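You operate a simulated robot arm through the tools that you are given. There is no shell and no other tool.

You run a simulated robot arm. Do the job below in one go: nothing can be reset, and whatever is moved stays where it is left.

JOB
Oil the rusty larder hinge with the felt block, then open and shut the door to work it in.
Fine: the block goes back where it was. Set down upright: felt block. A coat counts when it lies all over at full strength: go over it till it gets no stronger.

Only the result counts: the job must be done as asked and must still hold three seconds after the hand-in. Knocking over, shifting, dropping, spilling or breaking anything else fails it.

ROBOT AND FRAMES
A 6-joint arm with a two-finger gripper, fixed in place. Base frame: the origin is on the floor under the middle of its stand, x ahead of it, y to its left, z up. Units: cm, rad, N and s.
It reaches about 157.2 cm from its shoulder. Its first joint turns from -2.897 to 2.897 rad. Payload 2.45 kg.
The TCP is the grasp point between the finger pads, 2 cm short of the fingertips. In the tool frame z runs along the fingers and y along their closing line. The gripper opens to 14 cm; its body begins 16.8 cm behind the TCP.
Orientation is that of the tool frame in the base frame, as a unit quaternion [w, x, y, z]. With the fingers straight down and closing along the base's y, the tool's x points along the base's -x, its y along +y and its z along -z.

CONTROLS
- The arm moves only by the tool apply_moves. Its argument "steps" is text: rows parted by semicolons, each of 7 numbers parted by spaces: the finger opening in cm, from 0 to 14, then the shift along the tool's x, y, z in cm, then the turn, a rotation vector about the tool's x, y, z in rad. In form: grip tx ty tz rx ry rz; .... A call has 1 to 20 rows; each row shifts and turns the commanded pose from where the row before left it, along the tool's axes as they then stand. A row lasts 0.2 s, in which the tool goes at most 5 cm and 0.15 rad; a call with a longer step from one row to the next is refused whole, and so is a gripper value outside its range. A pose out of reach is approached as far as the arm can. The call stops where the force on the tool passes 90 N (or 10 N more than at its start, if that is more) or the arm is blocked; 0.2 s more then pass. The fingers move at their own pace (about 4.5 cm/s each) and stop on an object; they squeeze with about 28 N. The grip force told is the motor's: it shows also when the fingers shut on nothing. Time passes only in rows, and 0.2 s behind the last, so rows that do not move let the fingers close. It gives the time, the measured TCP pose, the force on the tool (base axes), the opening and the grip force at its end, in the units of the frame above (readings bear some noise), with the torque about the TCP (base axes, N m) and any sound that the robot's microphone picked up.
- Cameras (640 x 400 px; columns grow to the right, rows downward): "scene" is fixed at [5.06, 49.91, 157.61]; the picture's right is [-0.45, -0.90, 0.00], its down [-0.32, 0.16, -0.93] and it looks along [0.84, -0.42, -0.36] (base axes); focal length 317 px, centre (320, 200). "wrist" rides on the gripper at [7.8, 1.1, -20.9] in the tool frame; the picture's right is [-0.14, 0.99, 0.00], its down [-0.92, -0.13, -0.37] and it looks along [-0.37, -0.05, 0.93] (tool axes); focal length 280 px, centre (320, 200). There is no depth. A picture from a camera that has moved, and an enlarged one, comes with that camera's place and axes in the base frame and with its lens.
- capture(camera): a new picture of that camera. No time passes.
- inspect(camera, box): a new picture of the part [left, top, right, bottom] of that camera's present view, enlarged. No time passes.
- close_job(): hands the job in; it is judged then, once.

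Nothing tells you positions but the pictures and the camera data. Unless the task says otherwise, let go and move clear before handing in.

The tools are called after "Emit:" as name(argument=value, ...) on one line, values as JSON. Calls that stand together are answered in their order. apply_moves: Moves the arm, as the interface text tells. Its arguments: {"type":"object","properties":{"steps":{"type":"string"}},"required":["steps"]} The other tools are called the same way: capture (camera) takes a picture; inspect (camera, box) takes an enlarged picture of a part of a camera's view; close_job () hands the job in.

At the start:

```text
time_s: 0.0
tcp_pos: [47.94, 30.17, 140.64]
ee_rot: [0.0, 0.0, 1.0, 0.0]
wrist_force: [0.6, -0.4, 0.1]
torque: [0.01, 0.02, 0.03]
opening: 13.97
gripper_force: 0.1
```

scene: 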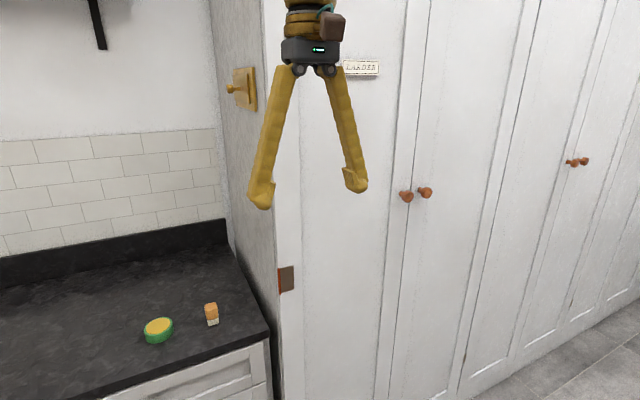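
wrist: 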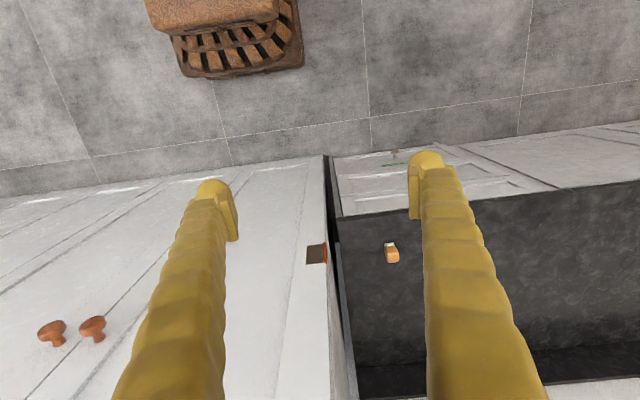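

I see a larder cabinet with a door, a rusty hinge at its left edge, and a counter with a small block and a green/yellow tin. I'll look closer at these before moving.

Emit:
inspect(camera="scene", box=[120, 250, 320, 375])

Emit:
inspect(camera="wrist", box=[270, 180, 430, 280])

Emit:
inspect(camera="scene", box=[200, 40, 440, 190])

Emit:
inspect(camera="scene", box=[360, 150, 480, 225])

```text
3.20 times, centred on (220, 312) of scene
camera zoom: at [5.06, 49.91, 157.61], right [-0.45, -0.9, 0.0], down [-0.32, 0.16, -0.93], along [0.84, -0.42, -0.36], focal length 1015 px, centre (640, -160)
```

zoom: 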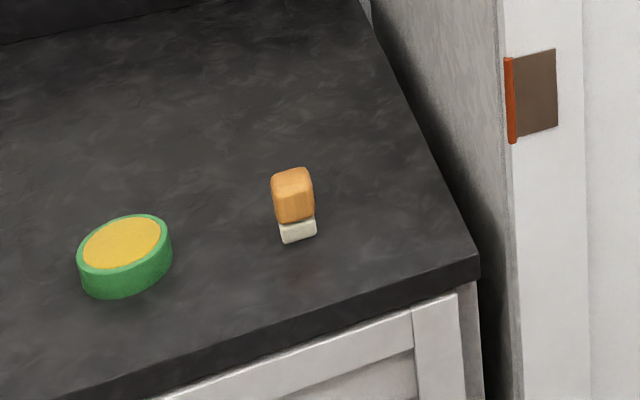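

```text
4.00 times, centred on (350, 230) of wrist
camera zoom: at [40.09, 31.29, 161.37], right [0.14, 0.99, 0.0], down [0.92, -0.13, 0.37], along [0.37, -0.05, -0.93], focal length 1122 px, centre (200, 80)
```

zoom: 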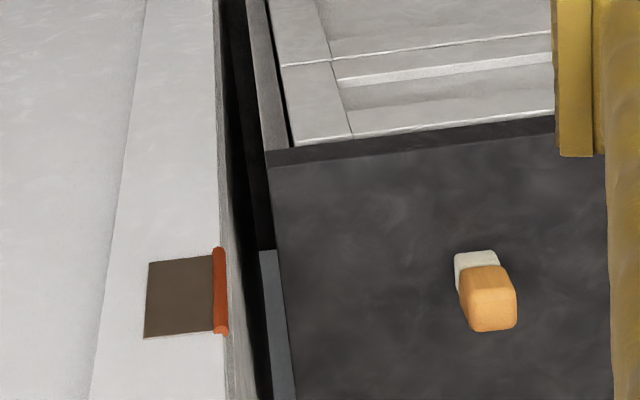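

```text
2.67 times, centred on (320, 115) of scene
camera zoom: at [5.06, 49.91, 157.61], right [-0.45, -0.9, 0.0], down [-0.32, 0.16, -0.93], along [0.84, -0.42, -0.36], focal length 846 px, centre (320, 427)
```

zoom: 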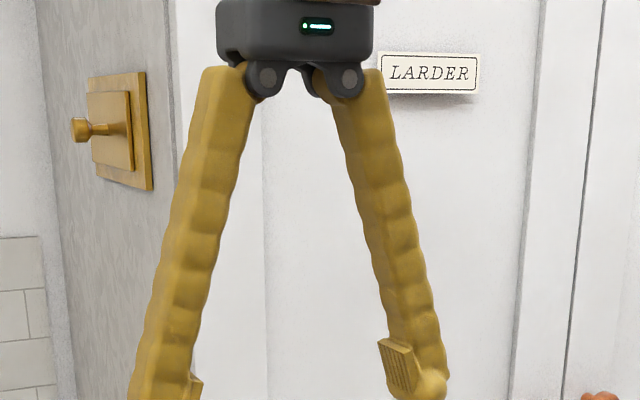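

```text
5.33 times, centred on (420, 188) of scene
camera zoom: at [5.06, 49.91, 157.61], right [-0.45, -0.9, 0.0], down [-0.32, 0.16, -0.93], along [0.84, -0.42, -0.36], focal length 1691 px, centre (-213, 267)
```

zoom: 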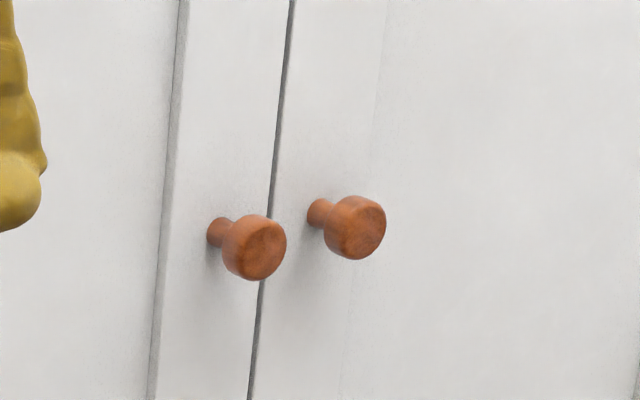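

Emit:
inspect(camera="scene", box=[136, 292, 232, 352])

Emit:
inspect(camera="scene", box=[256, 250, 320, 290])

Emit:
inspect(camera="scene", box=[210, 50, 290, 100])

Emit:
inspect(camera="wrist", box=[130, 0, 330, 125])

```text
6.67 times, centred on (184, 322) of scene
camera zoom: at [5.06, 49.91, 157.61], right [-0.45, -0.9, 0.0], down [-0.32, 0.16, -0.93], along [0.84, -0.42, -0.36], focal length 2114 px, centre (1227, -613)
```

zoom: 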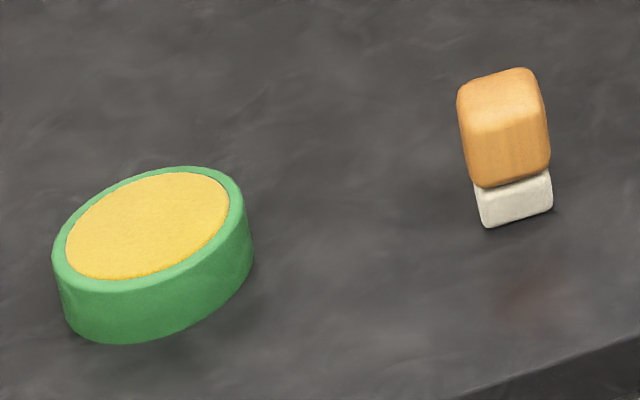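

```text
10.00 times, centred on (288, 270) of scene
camera zoom: at [5.06, 49.91, 157.61], right [-0.45, -0.9, 0.0], down [-0.32, 0.16, -0.93], along [0.84, -0.42, -0.36], focal length 3171 px, centre (640, -500)
```

zoom: 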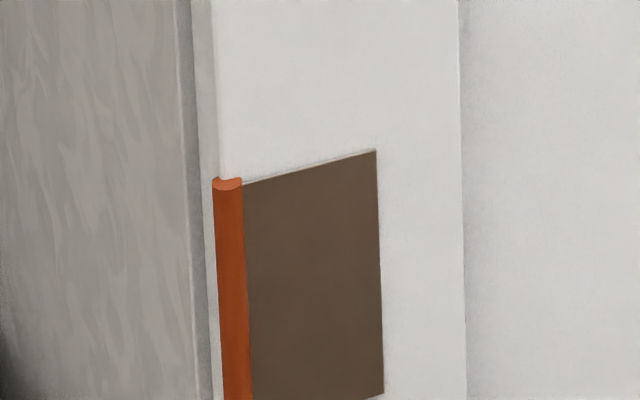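

```text
8.00 times, centred on (250, 75) of scene
camera zoom: at [5.06, 49.91, 157.61], right [-0.45, -0.9, 0.0], down [-0.32, 0.16, -0.93], along [0.84, -0.42, -0.36], focal length 2536 px, centre (880, 1200)
```

zoom: 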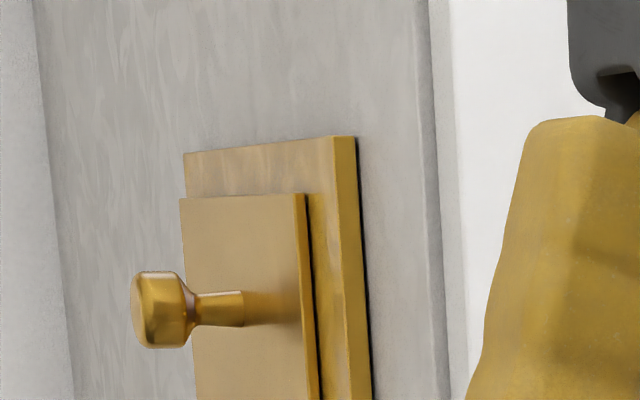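

```text
3.20 times, centred on (230, 62) of wrist
camera zoom: at [40.09, 31.29, 161.37], right [0.14, 0.99, 0.0], down [0.92, -0.13, 0.37], along [0.37, -0.05, -0.93], focal length 897 px, centre (608, 640)
```

zoom: 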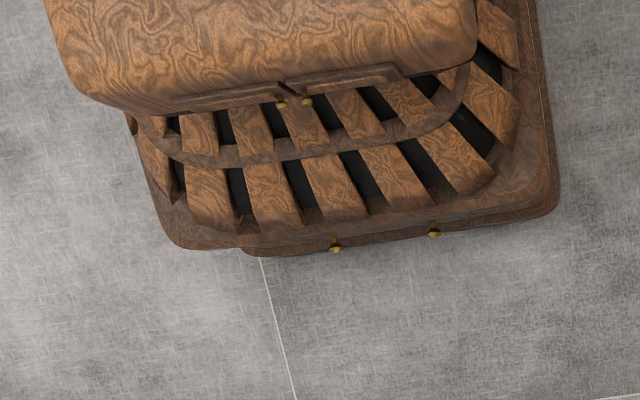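

Emit:
apply_moves(steps="14 -2.4 2.6 2 0 0 0;14 -2.4 2.6 2 0 0 0;14 -2.4 2.6 2 0 0 0;14 -2.4 2.6 2 0 0 0;14 -2.4 2.6 2 0 0 0")

Emit:
capture(camera="wrist")

Emit:
capture(camera="scene")

```text
time_s: 1.2
tcp_pos: [59.93, 42.93, 130.51]
ee_rot: [0.001, 0.001, 1.0, 0.0]
wrist_force: [0.3, -1.1, 0.1]
torque: [0.03, -0.05, -0.02]
opening: 13.99
gripper_force: 0.0
```

```text
taken
camera wrist: at [52.13, 44.11, 151.27], right [0.14, 0.99, 0.0], down [0.92, -0.13, 0.37], along [0.37, -0.05, -0.93], focal length 280 px, centre (320, 200)
```

wrist: 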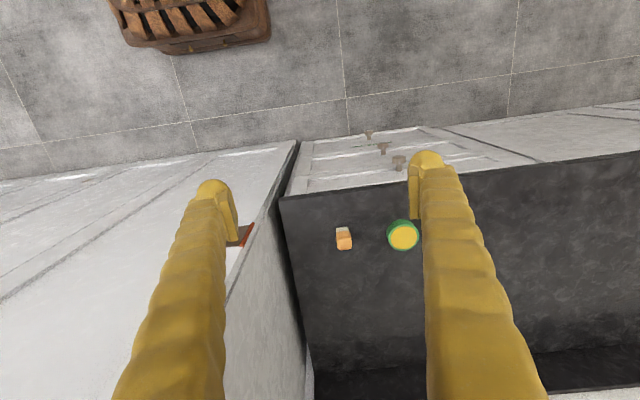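

```text
taken
```

scene: 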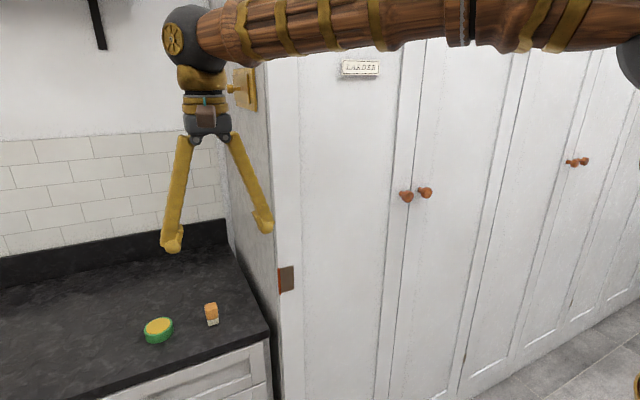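

The block and oil pad are both on the counter, left of the larder. I'll zoom in with the wrist camera to fix their positions.

Emit:
inspect(camera="wrist", box=[320, 200, 432, 270])

Emit:
inspect(camera="wrist", box=[220, 130, 320, 280])

```text
5.71 times, centred on (376, 235) of wrist
camera zoom: at [52.13, 44.11, 151.27], right [0.14, 0.99, 0.0], down [0.92, -0.13, 0.37], along [0.37, -0.05, -0.93], focal length 1602 px, centre (0, 0)
```

zoom: 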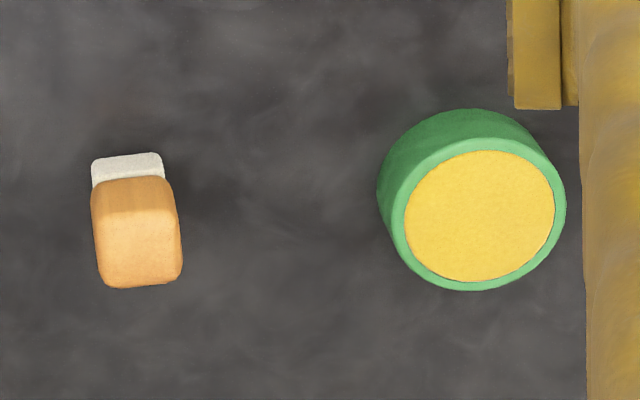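

```text
2.67 times, centred on (270, 205) of wrist
camera zoom: at [52.13, 44.11, 151.27], right [0.14, 0.99, 0.0], down [0.92, -0.13, 0.37], along [0.37, -0.05, -0.93], focal length 748 px, centre (453, 187)
```

zoom: 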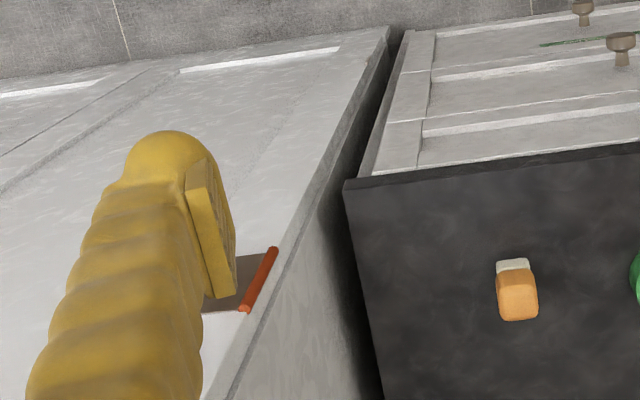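

Emit:
apply_moves(steps="9 -3 0.25 3 0 0 0;9 -3 0.25 3 0 0 0;9 -3 0.25 3 0 0 0;9 -3 0.25 3 0 0 0;9 -3 0.25 3 0 0 0;9 -3 0.25 3 0 0 0;9 -3 0.25 3 0 0 0")

Emit:
capture(camera="wrist")

Emit:
capture(camera="scene")

```text
time_s: 2.8
tcp_pos: [80.93, 44.9, 109.73]
ee_rot: [0.001, -0.001, 1.0, -0.001]
wrist_force: [-0.8, 0.3, 0.8]
torque: [0.02, -0.04, 0.01]
opening: 9.02
gripper_force: 0.2
```

```text
taken
camera wrist: at [73.03, 46.11, 130.58], right [0.14, 0.99, 0.0], down [0.92, -0.13, 0.37], along [0.37, -0.05, -0.93], focal length 280 px, centre (320, 200)
```

wrist: 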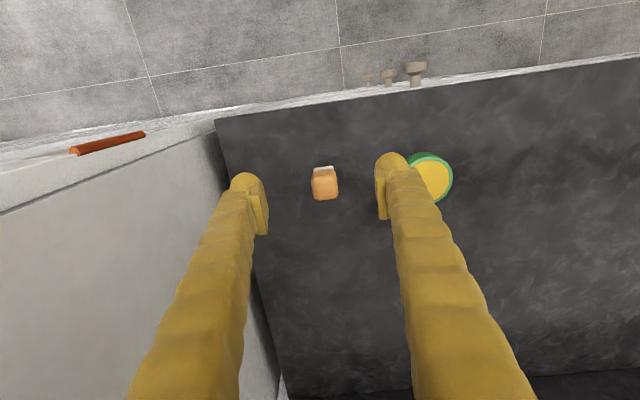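

```text
taken
```

scene: 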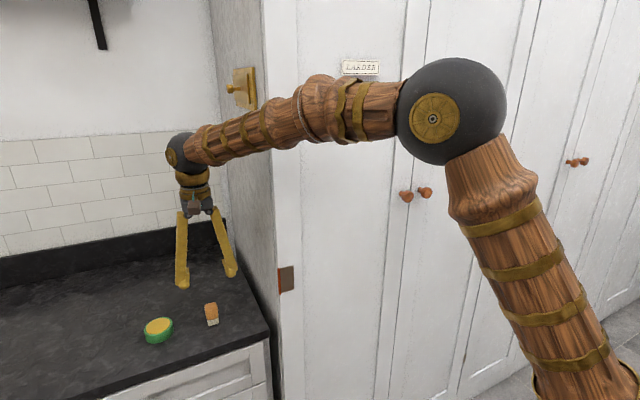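

Emit:
inspect(camera="wrist", box=[240, 130, 400, 230])

Emit:
inspect(camera="wrist", box=[380, 120, 476, 216])

Emit:
inspect(camera="wrist", box=[0, 90, 240, 240])

Emit:
inspect(camera="scene", box=[150, 80, 350, 205])

```text
4.00 times, centred on (320, 180) of wrist
camera zoom: at [73.03, 46.11, 130.58], right [0.14, 0.99, 0.0], down [0.92, -0.13, 0.37], along [0.37, -0.05, -0.93], focal length 1122 px, centre (320, 280)
```

zoom: 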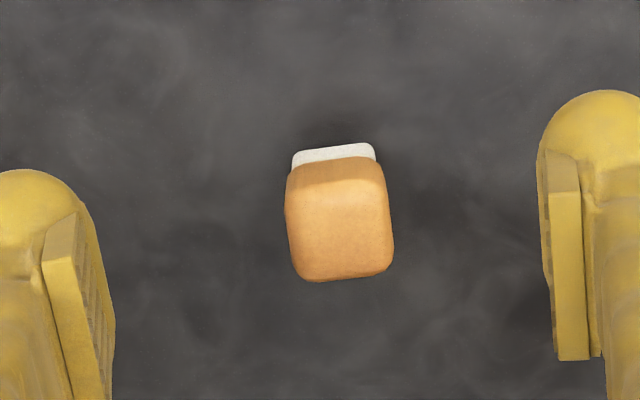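

```text
4.17 times, centred on (428, 168) of wrist
camera zoom: at [73.03, 46.11, 130.58], right [0.14, 0.99, 0.0], down [0.92, -0.13, 0.37], along [0.37, -0.05, -0.93], focal length 1168 px, centre (-130, 333)
```

zoom: 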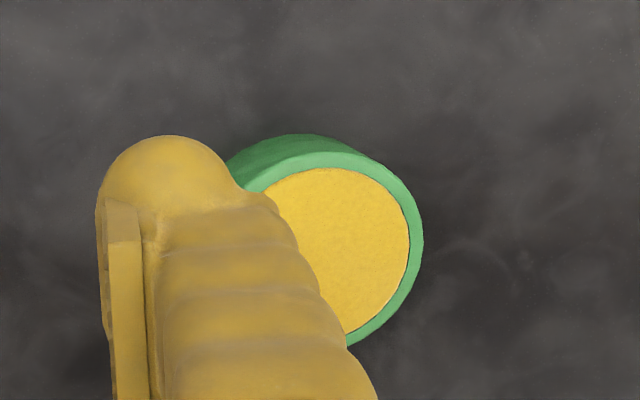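

```text
2.67 times, centred on (120, 165) of wrist
camera zoom: at [73.03, 46.11, 130.58], right [0.14, 0.99, 0.0], down [0.92, -0.13, 0.37], along [0.37, -0.05, -0.93], focal length 748 px, centre (853, 293)
```

zoom: 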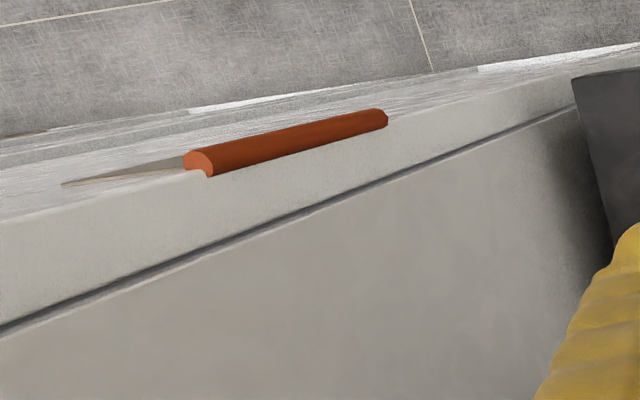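

```text
3.20 times, centred on (250, 142) of scene
camera zoom: at [5.06, 49.91, 157.61], right [-0.45, -0.9, 0.0], down [-0.32, 0.16, -0.93], along [0.84, -0.42, -0.36], focal length 1015 px, centre (544, 384)
```

zoom: 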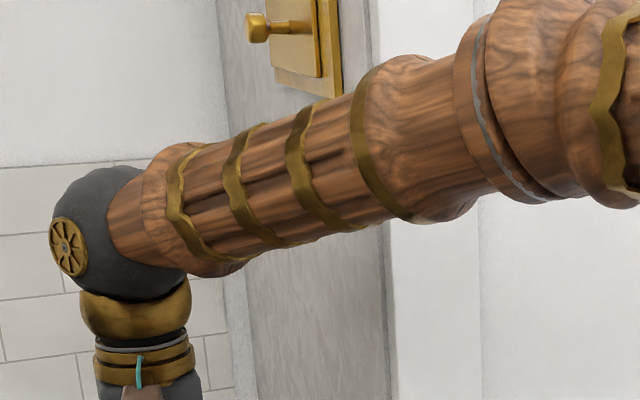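

Emit:
apply_moves(steps="8 -1.4 0.03 0 0 0 0;8 -1.4 0.03 2 0 0 0;8 -1.4 0.04 3 0 0 0;8 0 0 3 0 0 0;8 0 0 2 0 0 0;8 0 0 0 0 0 0")

Emit:
inspect(camera="wrist", box=[240, 130, 400, 230])

Emit:
inspect(camera="scene", box=[120, 220, 320, 345])

```text
time_s: 4.2
tcp_pos: [85.23, 45.02, 99.51]
ee_rot: [0.001, 0.0, 1.0, 0.001]
wrist_force: [0.4, 0.4, 0.3]
torque: [0.0, 0.01, 0.0]
opening: 7.99
gripper_force: 0.1
```

```text
4.00 times, centred on (320, 180) of wrist
camera zoom: at [77.38, 46.26, 120.44], right [0.14, 0.99, 0.0], down [0.92, -0.13, 0.37], along [0.37, -0.05, -0.93], focal length 1122 px, centre (320, 280)
```

zoom: 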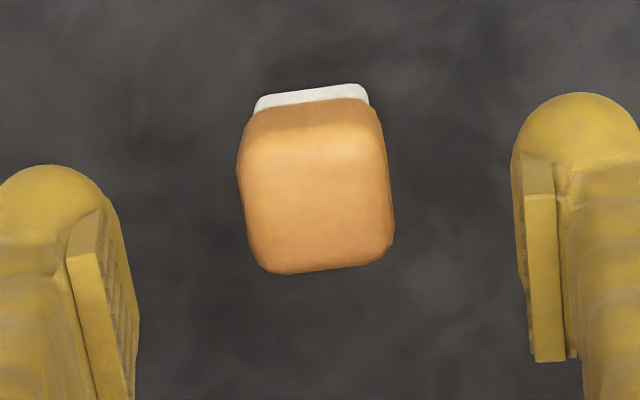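

```text
3.20 times, centred on (220, 282) of scene
camera zoom: at [5.06, 49.91, 157.61], right [-0.45, -0.9, 0.0], down [-0.32, 0.16, -0.93], along [0.84, -0.42, -0.36], focal length 1015 px, centre (640, -64)
```

zoom: 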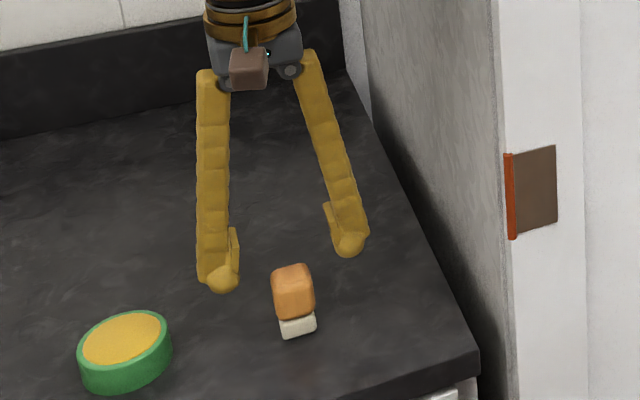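

The fingers straddle the block with its handle centred between them, so I'll lower onto it and close.

Emit:
apply_moves(steps="8 0 0.1 2.2 0 0 0;8 0 0 2 0 0 0;8 0 0 0 0 0 0;2 0 0 0 0 0 0;2 0 0 0 0 0 0;2 0 0 0 0 0 0;2 0 0 0 0 0 0;2 0 0 0 0 0 0")

Emit:
inspect(camera="wrist", box=[240, 130, 400, 230])

Emit:
inspect(camera="scene", box=[136, 262, 264, 342])

```text
time_s: 6.0
tcp_pos: [85.26, 45.21, 95.45]
ee_rot: [0.0, 0.0, 1.0, 0.0]
wrist_force: [-0.1, -0.1, -0.1]
torque: [-0.01, 0.03, -0.01]
opening: 3.26
gripper_force: 28.4
```

```text
4.00 times, centred on (320, 180) of wrist
camera zoom: at [77.37, 46.33, 116.17], right [0.14, 0.99, 0.0], down [0.92, -0.13, 0.37], along [0.36, -0.05, -0.93], focal length 1122 px, centre (320, 280)
```

zoom: 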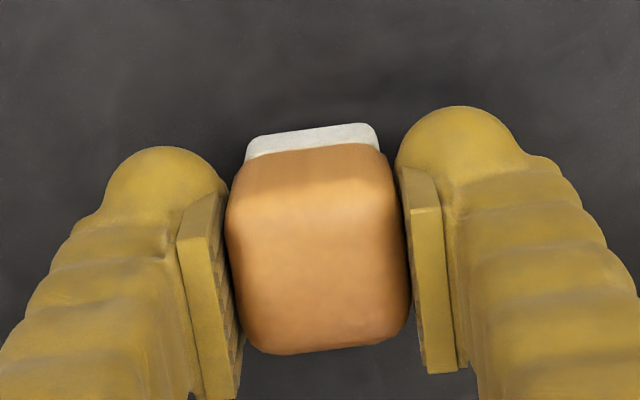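

```text
5.00 times, centred on (200, 302) of scene
camera zoom: at [5.06, 49.91, 157.61], right [-0.45, -0.9, 0.0], down [-0.32, 0.16, -0.93], along [0.84, -0.42, -0.36], focal length 1585 px, centre (920, -310)
```

zoom: 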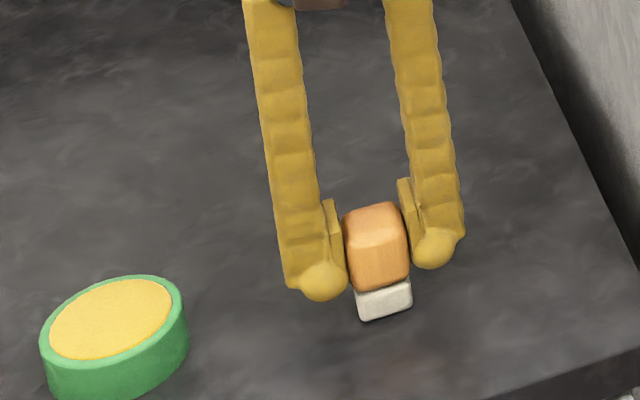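

Emit:
apply_moves(steps="2 0 0 -1.5 0 0 0;2 0 0 -3 0 0 0;2 0 0 -3 0 0 0;2 0 0 0 0 0 0")

Emit:
inspect(camera="scene", box=[136, 232, 264, 342])

Emit:
capture(camera="wrist")

```text
time_s: 7.0
tcp_pos: [85.08, 44.98, 102.93]
ee_rot: [0.0, -0.001, 1.0, 0.0]
wrist_force: [0.7, -0.1, -0.1]
torque: [-0.01, 0.0, 0.01]
opening: 3.27
gripper_force: 28.0
```

```text
3.64 times, centred on (200, 287) of scene
camera zoom: at [5.06, 49.91, 157.61], right [-0.45, -0.9, 0.0], down [-0.32, 0.16, -0.93], along [0.84, -0.42, -0.36], focal length 1153 px, centre (756, -116)
```

zoom: 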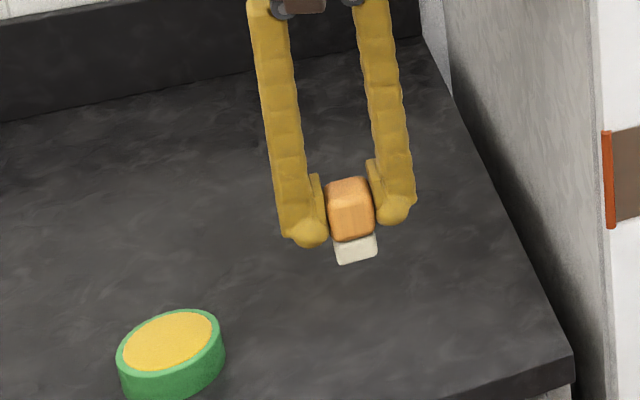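

```text
taken
camera wrist: at [77.26, 46.27, 123.76], right [0.14, 0.99, 0.0], down [0.92, -0.13, 0.37], along [0.36, -0.05, -0.93], focal length 280 px, centre (320, 200)
```

wrist: 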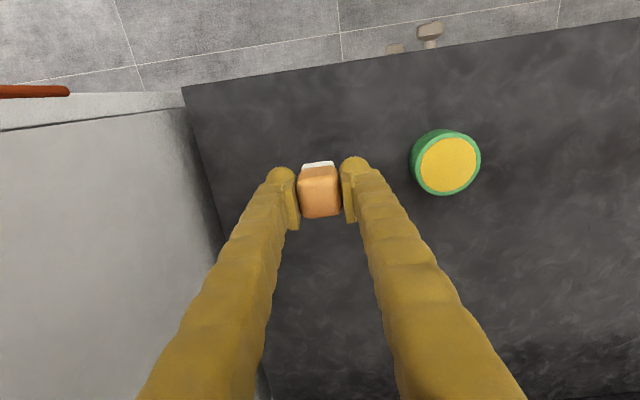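

Emit:
inspect(camera="wrist", box=[384, 110, 512, 210])

Emit:
inspect(camera="wrist", box=[280, 140, 360, 230])

```text
4.00 times, centred on (448, 160) of wrist
camera zoom: at [77.26, 46.27, 123.76], right [0.14, 0.99, 0.0], down [0.92, -0.13, 0.37], along [0.36, -0.05, -0.93], focal length 1122 px, centre (-192, 360)
```

zoom: 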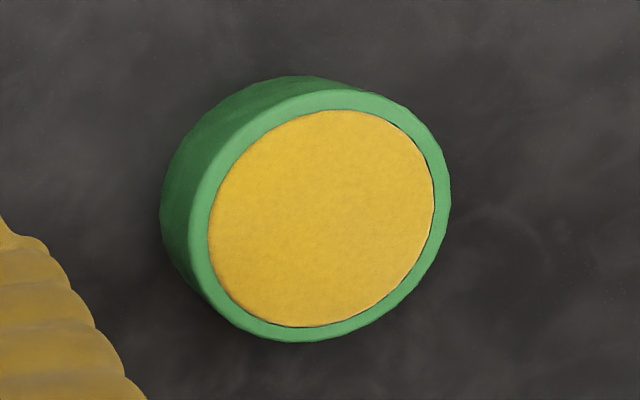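

```text
4.44 times, centred on (320, 185) of wrist
camera zoom: at [77.26, 46.27, 123.76], right [0.14, 0.99, 0.0], down [0.92, -0.13, 0.37], along [0.36, -0.05, -0.93], focal length 1246 px, centre (320, 267)
```

zoom: 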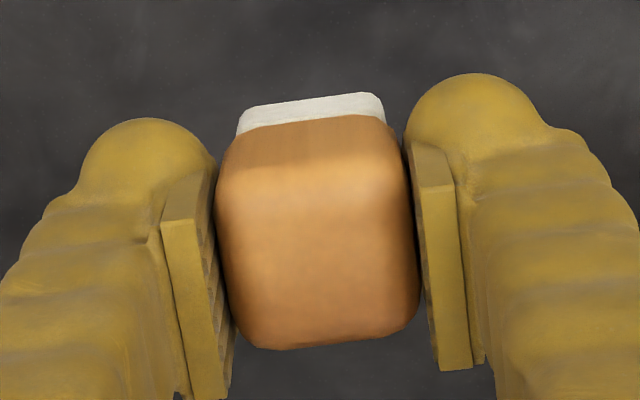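

The block is held securely with the felt down. I'll carry it over the oil pad at about (87.2, 59.1).

Emit:
apply_moves(steps="2 -0.5 3.5 0 0 0 0;2 -0.5 3.5 0 0 0 0;2 -0.5 3.5 0 0 0 0;2 -0.5 3.5 0 0 0 0;2 0 0 1.5 0 0 0;2 0 0 1.5 0 0 0;2 0 0 0.7 0 0 0;2 0 0 0 0 0 0")

Emit:
inspect(camera="scene", box=[116, 262, 244, 352])

Emit:
inspect(camera="wrist", box=[240, 130, 400, 230])

```text
time_s: 8.8
tcp_pos: [87.19, 59.12, 99.1]
ee_rot: [0.001, 0.0, 1.0, 0.0]
wrist_force: [-0.2, -0.3, -1.1]
torque: [-0.01, 0.0, 0.0]
opening: 3.27
gripper_force: 28.3
```

```text
4.44 times, centred on (180, 307) of scene
camera zoom: at [5.06, 49.91, 157.61], right [-0.45, -0.9, 0.0], down [-0.32, 0.16, -0.93], along [0.84, -0.42, -0.36], focal length 1409 px, centre (942, -276)
```

zoom: 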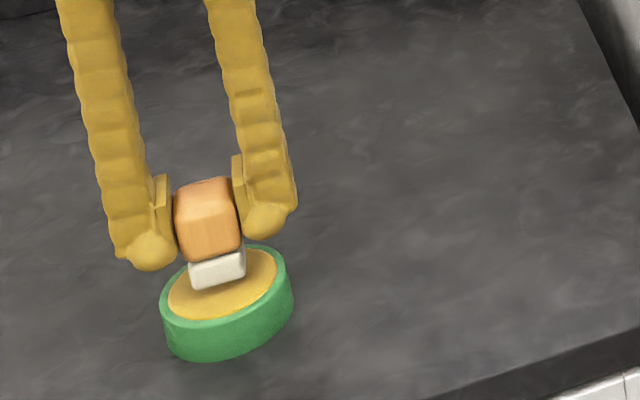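

```text
4.00 times, centred on (320, 180) of wrist
camera zoom: at [79.35, 60.25, 119.92], right [0.14, 0.99, 0.0], down [0.92, -0.13, 0.37], along [0.36, -0.05, -0.93], focal length 1122 px, centre (320, 280)
```

zoom: 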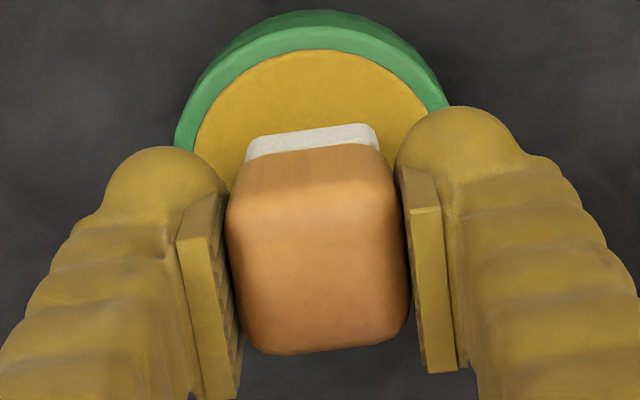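

Emit:
apply_moves(steps="2 0 0 0.4 0 0 0;2 0 0 0.4 0 0 0;2 0 0 0.4 0 0 0;2 0 0 0 0 0 0")

Emit:
inspect(camera="scene", box=[136, 282, 216, 342])

```text
time_s: 9.8
tcp_pos: [87.07, 59.15, 98.09]
ee_rot: [0.001, 0.0, 1.0, 0.001]
wrist_force: [3.0, -0.2, 24.6]
torque: [-0.03, -0.04, 0.01]
opening: 3.28
gripper_force: 27.7
```

```text
6.67 times, centred on (176, 312) of scene
camera zoom: at [5.06, 49.91, 157.61], right [-0.45, -0.9, 0.0], down [-0.32, 0.16, -0.93], along [0.84, -0.42, -0.36], focal length 2114 px, centre (1280, -547)
```

zoom: 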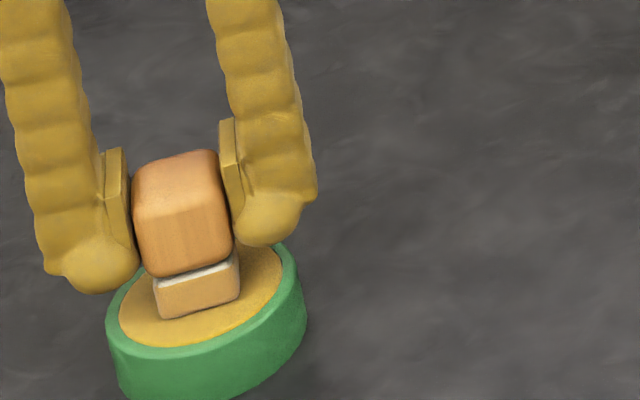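

The felt has turned amber, so it is taking up oil. I'll hold briefly and then lift clear.

Emit:
apply_moves(steps="2 0 0 0 0 0 0;2 0 0 0 0 0 0;2 0 0 0 0 0 0;2 0 0 -0.5 0 0 0;2 0 0 -1.5 0 0 0;2 0 0 -3 0 0 0;2 0 0 0 0 0 0")

Emit:
inspect(camera="scene", box=[116, 252, 244, 342])

Emit:
capture(camera="scene")

```text
time_s: 11.4
tcp_pos: [87.09, 59.04, 103.14]
ee_rot: [0.0, 0.0, 1.0, 0.001]
wrist_force: [0.3, 0.0, 0.9]
torque: [-0.01, 0.0, 0.01]
opening: 3.26
gripper_force: 28.7
```

```text
4.44 times, centred on (180, 297) of scene
camera zoom: at [5.06, 49.91, 157.61], right [-0.45, -0.9, 0.0], down [-0.32, 0.16, -0.93], along [0.84, -0.42, -0.36], focal length 1409 px, centre (942, -231)
```

zoom: 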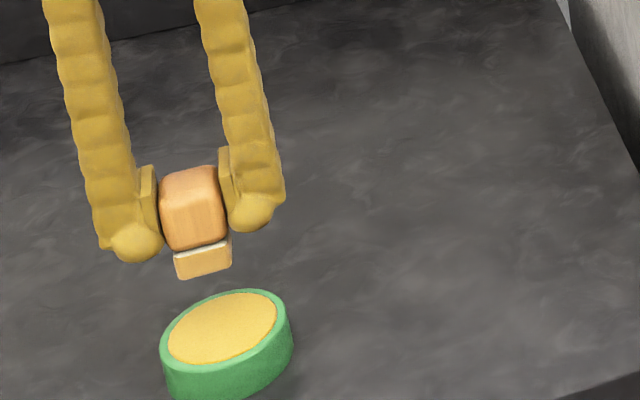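

```text
taken
```

scene: 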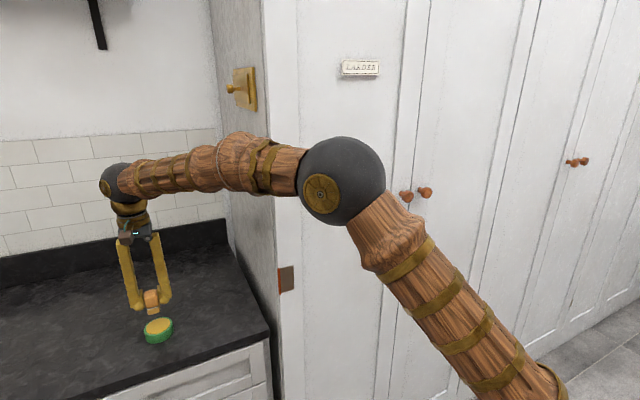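

The pad is loaded onto the felt and the dish hasn't moved. Now I'll retreat from the counter to in front of the larder, ready to turn the tool horizontal.

Emit:
apply_moves(steps="2 0 0 -3 0 0 0;2 3 -3 -1.5 0 0 0;2 3 -3 -1.5 0 0 0;2 3 -3 -1.5 0 0 0;2 3 -3 -1.5 0 0 0;2 3 -3 -1.5 0 0 0;2 3 -3 -1.5 0 0 0;2 3 -3 -1.5 0 0 0;2 3 -3 -1.5 0 0 0;2 3 -3 0 0 0 0;2 0 0 0 0 0 0")

Emit:
capture(camera="wrist")

Emit:
capture(camera="scene")

```text
time_s: 13.8
tcp_pos: [60.1, 32.06, 117.98]
ee_rot: [-0.001, 0.0, 1.0, 0.0]
wrist_force: [-0.2, -0.7, -0.2]
torque: [0.0, 0.01, 0.0]
opening: 3.21
gripper_force: 28.4
```

```text
taken
camera wrist: at [52.21, 33.16, 138.75], right [0.14, 0.99, 0.0], down [0.92, -0.13, 0.37], along [0.37, -0.05, -0.93], focal length 280 px, centre (320, 200)
```

wrist: 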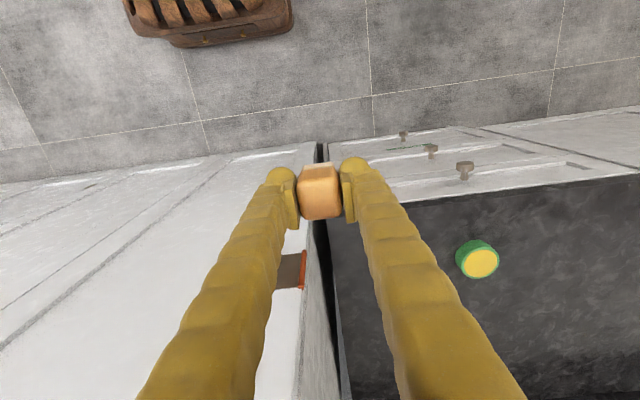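

```text
taken
```

scene: 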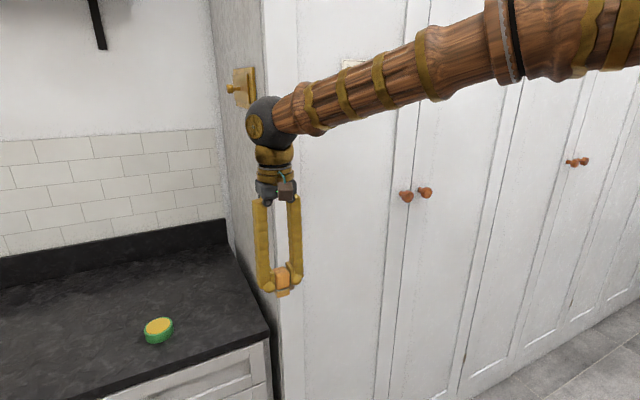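

Emit:
inspect(camera="wrist", box=[260, 240, 340, 300])

Emit:
inspect(camera="scene", box=[256, 255, 320, 295])

```text
6.67 times, centred on (300, 270) of wrist
camera zoom: at [52.21, 33.16, 138.75], right [0.14, 0.99, 0.0], down [0.92, -0.13, 0.37], along [0.37, -0.05, -0.93], focal length 1869 px, centre (453, -267)
```

zoom: 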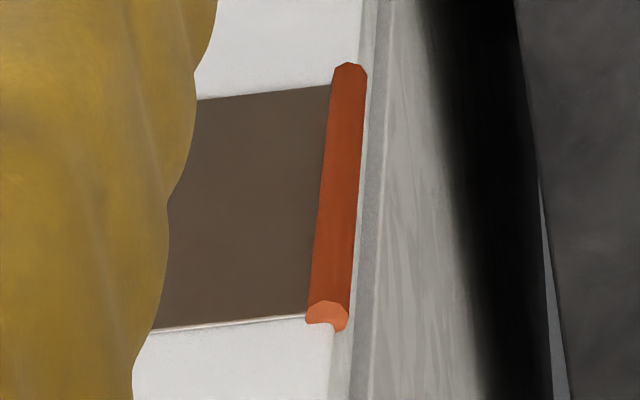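

```text
10.00 times, centred on (288, 275) of scene
camera zoom: at [5.06, 49.91, 157.61], right [-0.45, -0.9, 0.0], down [-0.32, 0.16, -0.93], along [0.84, -0.42, -0.36], focal length 3171 px, centre (640, -550)
```

zoom: 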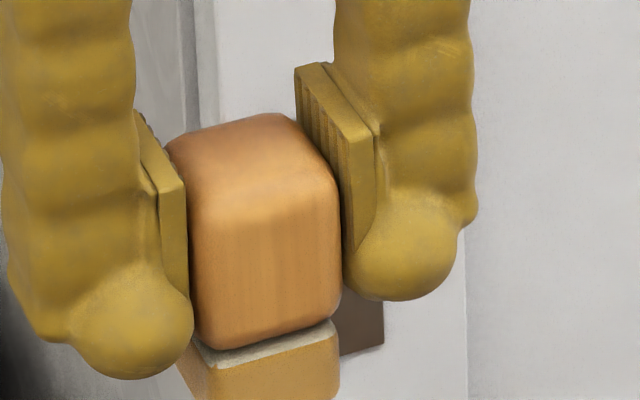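

Emit:
apply_moves(steps="2 0 0 0 0 -0.1428 0;2 0 0 0 0 -0.1428 0;2 0 0 0 0 -0.1428 0;2 0 0 0 0 -0.1428 0;2 0 0 0 0 -0.1428 0;2 0 0 0 0 0 0")

Emit:
capture(camera="scene")

```text
time_s: 15.2
tcp_pos: [60.1, 32.03, 117.87]
ee_rot: [0.349, -0.001, 0.937, 0.0]
wrist_force: [0.1, -0.6, -0.3]
torque: [0.0, 0.01, 0.02]
opening: 3.22
gripper_force: 28.0
```

```text
taken
```

scene: 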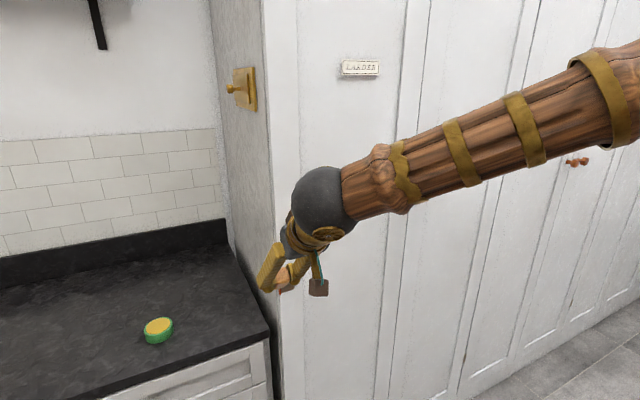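

Emit:
apply_moves(steps="2 0 0 0 0 -0.1428 0;2 0 0 0 0 -0.1428 0;2 0 0 0 0 -0.1428 0;2 0 0 0 0 -0.1428 0;2 0 0 0 0 -0.1428 0;2 0 0 0 0 -0.1428 0;2 0 0 0 0 0 0")

Emit:
capture(camera="scene")

Emit:
capture(camera="wrist")

```text
time_s: 16.8
tcp_pos: [60.18, 32.05, 118.03]
ee_rot: [0.708, 0.001, 0.706, 0.001]
wrist_force: [0.0, -0.1, -0.9]
torque: [-0.01, -0.01, -0.01]
opening: 3.23
gripper_force: 28.1
```

```text
taken
```

scene: 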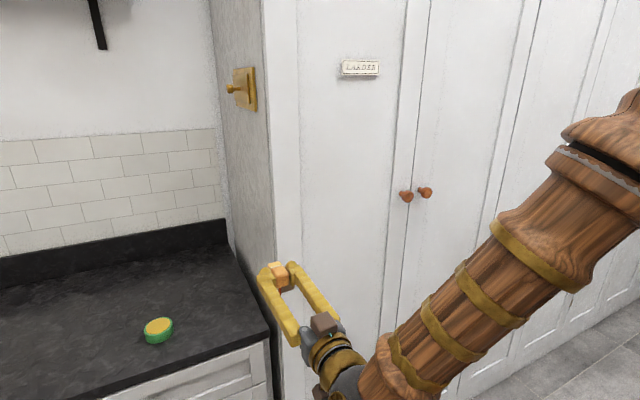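

```text
taken
camera wrist: at [39.17, 33.25, 110.09], right [0.0, 0.99, 0.14], down [-0.37, -0.13, 0.92], along [0.93, -0.05, 0.37], focal length 280 px, centre (320, 200)
```

wrist: 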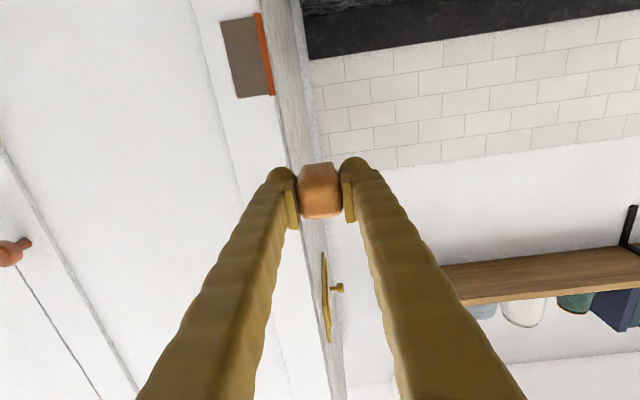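

Emit:
apply_moves(steps="2 2.5 -1.2 1.5 0 0 0;2 2.5 -1.2 1.5 0 0 0;2 2.5 -1.2 1.5 0 0 0;2 2.5 -1.2 1 0 0 0;2 0 0 0 0 0 0")

Emit:
capture(camera="scene")

Emit:
capture(camera="wrist")

Emit:
inspect(camera="wrist", box=[220, 90, 380, 220])

Emit:
inspect(camera="scene", box=[240, 240, 340, 320])

```text
time_s: 18.0
tcp_pos: [67.58, 29.31, 109.45]
ee_rot: [0.707, 0.001, 0.707, -0.001]
wrist_force: [0.4, -0.1, 0.7]
torque: [-0.03, 0.01, 0.03]
opening: 3.25
gripper_force: 27.9
out of reach, approached as far as the arm can: row 1, 2, 3, 4
```

```text
taken
```

scene: 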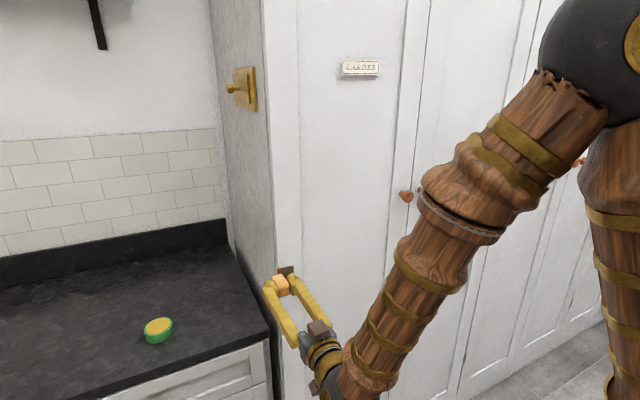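

```text
taken
camera wrist: at [46.67, 30.49, 101.44], right [0.0, 0.99, 0.14], down [-0.37, -0.13, 0.92], along [0.93, -0.05, 0.36], focal length 280 px, centre (320, 200)
```

wrist: 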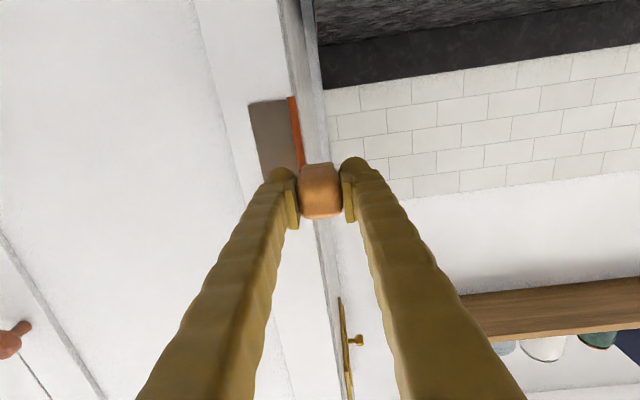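

```text
3.08 times, centred on (300, 155) of wrist
camera zoom: at [46.67, 30.49, 101.44], right [0.0, 0.99, 0.14], down [-0.37, -0.13, 0.92], along [0.93, -0.05, 0.36], focal length 863 px, centre (382, 338)
```

zoom: 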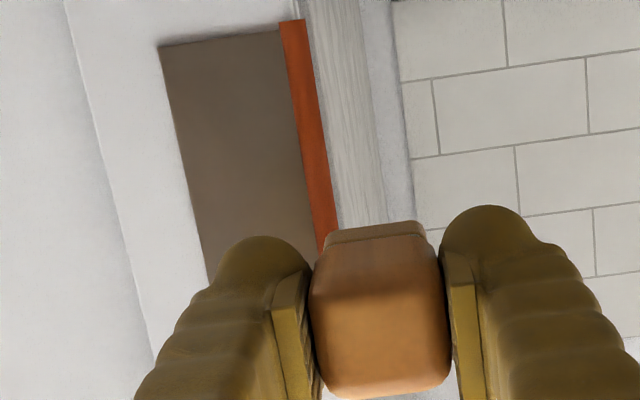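

```text
5.00 times, centred on (290, 280) of scene
camera zoom: at [5.06, 49.91, 157.61], right [-0.45, -0.9, 0.0], down [-0.32, 0.16, -0.93], along [0.84, -0.42, -0.36], focal length 1585 px, centre (470, -200)
```

zoom: 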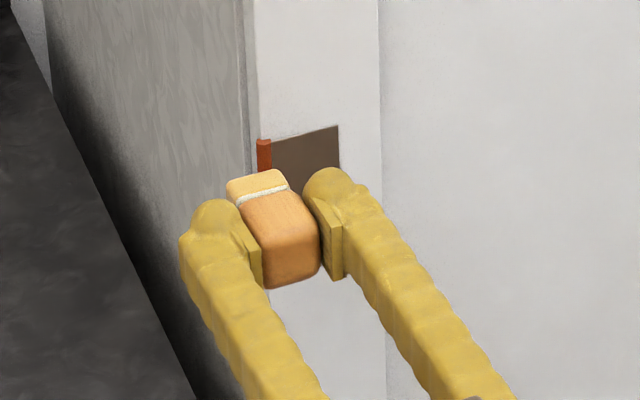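

The arm was pushed outward by a reach limit; the pose is only about 7 cm short of the hinge. I'll step forward a little and see whether the commanded pose becomes reachable.

Emit:
apply_moves(steps="2 0 0 1.25 0 0 0;2 0 0 1.25 0 0 0;2 0 0 0 0 0 0")

Emit:
inspect(camera="wrist", box=[220, 90, 380, 220])

```text
time_s: 18.8
tcp_pos: [70.14, 29.43, 109.26]
ee_rot: [0.707, -0.001, 0.707, 0.001]
wrist_force: [0.0, -0.3, -0.6]
torque: [0.0, 0.03, -0.01]
opening: 3.26
gripper_force: 28.2
```

```text
3.08 times, centred on (300, 155) of wrist
camera zoom: at [49.25, 30.55, 101.38], right [0.0, 0.99, 0.14], down [-0.37, -0.13, 0.92], along [0.93, -0.05, 0.36], focal length 863 px, centre (382, 338)
```

zoom: 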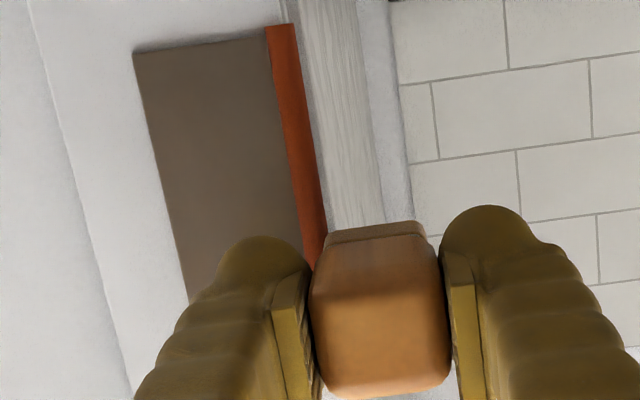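

Emit:
apply_moves(steps="2 0 0 -0.8 0 0 0;2 1.5 -0.5 0 0 0 0;2 1.5 -0.5 0 0 0 0;2 1.5 -0.5 0 0 0 0;2 1.5 -0.4 0 0 0 0;2 0 0 0 0 0 0")

Emit:
capture(camera="wrist")

Emit:
inspect(camera="scene", box=[240, 250, 340, 330])

```text
time_s: 20.2
tcp_pos: [70.42, 28.28, 103.68]
ee_rot: [0.705, -0.002, 0.709, -0.003]
wrist_force: [-0.5, -0.4, -0.1]
torque: [0.01, -0.02, -0.03]
opening: 3.26
gripper_force: 28.5
out of reach, approached as far as the arm can: row 4, 5
```

```text
taken
camera wrist: at [49.53, 29.4, 95.86], right [0.0, 0.99, 0.13], down [-0.36, -0.12, 0.92], along [0.93, -0.05, 0.36], focal length 280 px, centre (320, 200)
```

wrist: 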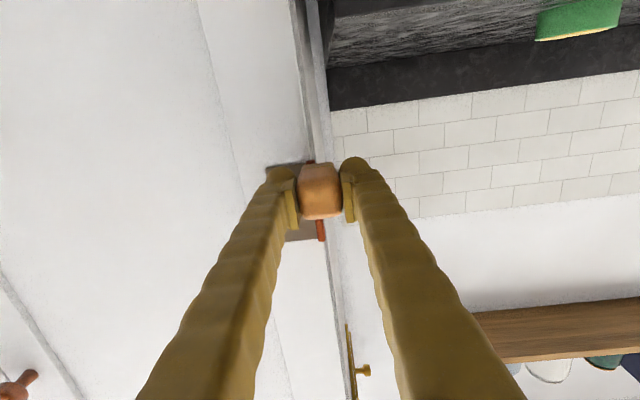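

```text
5.00 times, centred on (290, 290) of scene
camera zoom: at [5.06, 49.91, 157.61], right [-0.45, -0.9, 0.0], down [-0.32, 0.16, -0.93], along [0.84, -0.42, -0.36], focal length 1585 px, centre (470, -250)
```

zoom: 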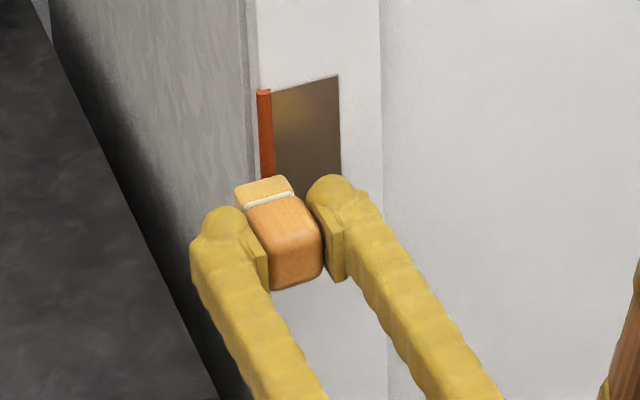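

Emit:
inspect(camera="scene", box=[266, 255, 326, 295])

Emit:
inspect(camera="wrist", box=[260, 140, 380, 250])

```text
10.00 times, centred on (296, 275) of scene
camera zoom: at [5.06, 49.91, 157.61], right [-0.45, -0.9, 0.0], down [-0.32, 0.16, -0.93], along [0.84, -0.42, -0.36], focal length 3171 px, centre (560, -550)
```

zoom: 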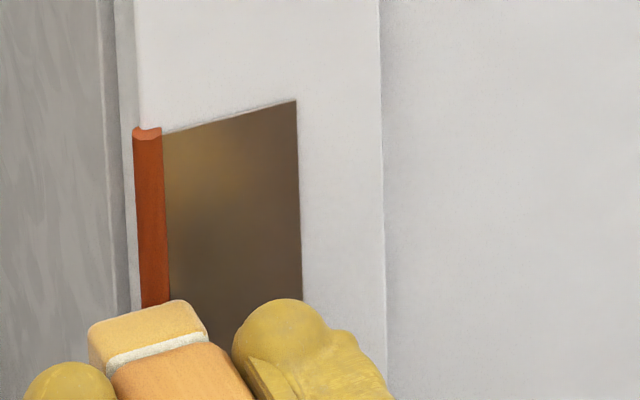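

```text
3.64 times, centred on (320, 195) of wrist
camera zoom: at [49.53, 29.4, 95.86], right [0.0, 0.99, 0.13], down [-0.36, -0.12, 0.92], along [0.93, -0.05, 0.36], focal length 1020 px, centre (320, 218)
```

zoom: 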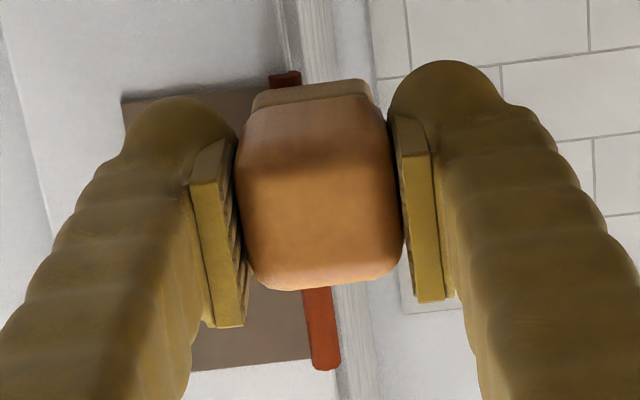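

The felt is just below hinge mid-height. I'll move up slightly, centre on the knuckle (y≈27.5), and then press in gently.

Emit:
apply_moves(steps="2 -1.5 -0.3 -0.3 0 0 0;2 -0.2 -0.5 0 0 0 0;2 0 0 0 0 0 0")

Emit:
inspect(camera="wrist", box=[260, 140, 380, 250])

```text
time_s: 21.0
tcp_pos: [70.49, 27.64, 105.44]
ee_rot: [0.707, -0.001, 0.708, 0.001]
wrist_force: [-0.1, 0.4, 0.7]
torque: [0.04, 0.02, -0.03]
opening: 3.25
gripper_force: 27.7
out of reach, approached as far as the arm can: row 2
```

```text
3.64 times, centred on (320, 195) of wrist
camera zoom: at [49.54, 28.86, 97.53], right [0.0, 0.99, 0.14], down [-0.37, -0.13, 0.92], along [0.93, -0.05, 0.36], focal length 1020 px, centre (320, 218)
```

zoom: 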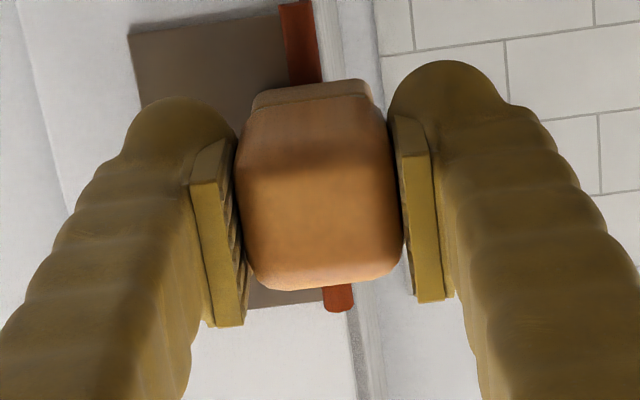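

Emit:
apply_moves(steps="2 0 0 0.2 0 0 0;2 0 0 0.2 0 0 0;2 0 0 0 0 0 0")

Emit:
inspect(camera="scene", box=[256, 250, 336, 300])

```text
time_s: 21.8
tcp_pos: [70.82, 27.76, 105.31]
ee_rot: [0.707, -0.001, 0.707, 0.001]
wrist_force: [-24.4, 1.9, 2.8]
torque: [-0.05, -0.02, 0.0]
opening: 3.26
gripper_force: 27.7
```

```text
8.00 times, centred on (296, 275) of scene
camera zoom: at [5.06, 49.91, 157.61], right [-0.45, -0.9, 0.0], down [-0.32, 0.16, -0.93], along [0.84, -0.42, -0.36], focal length 2536 px, centre (512, -400)
```

zoom: 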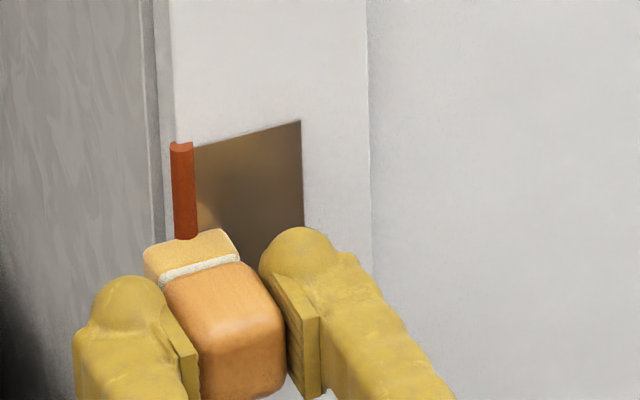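

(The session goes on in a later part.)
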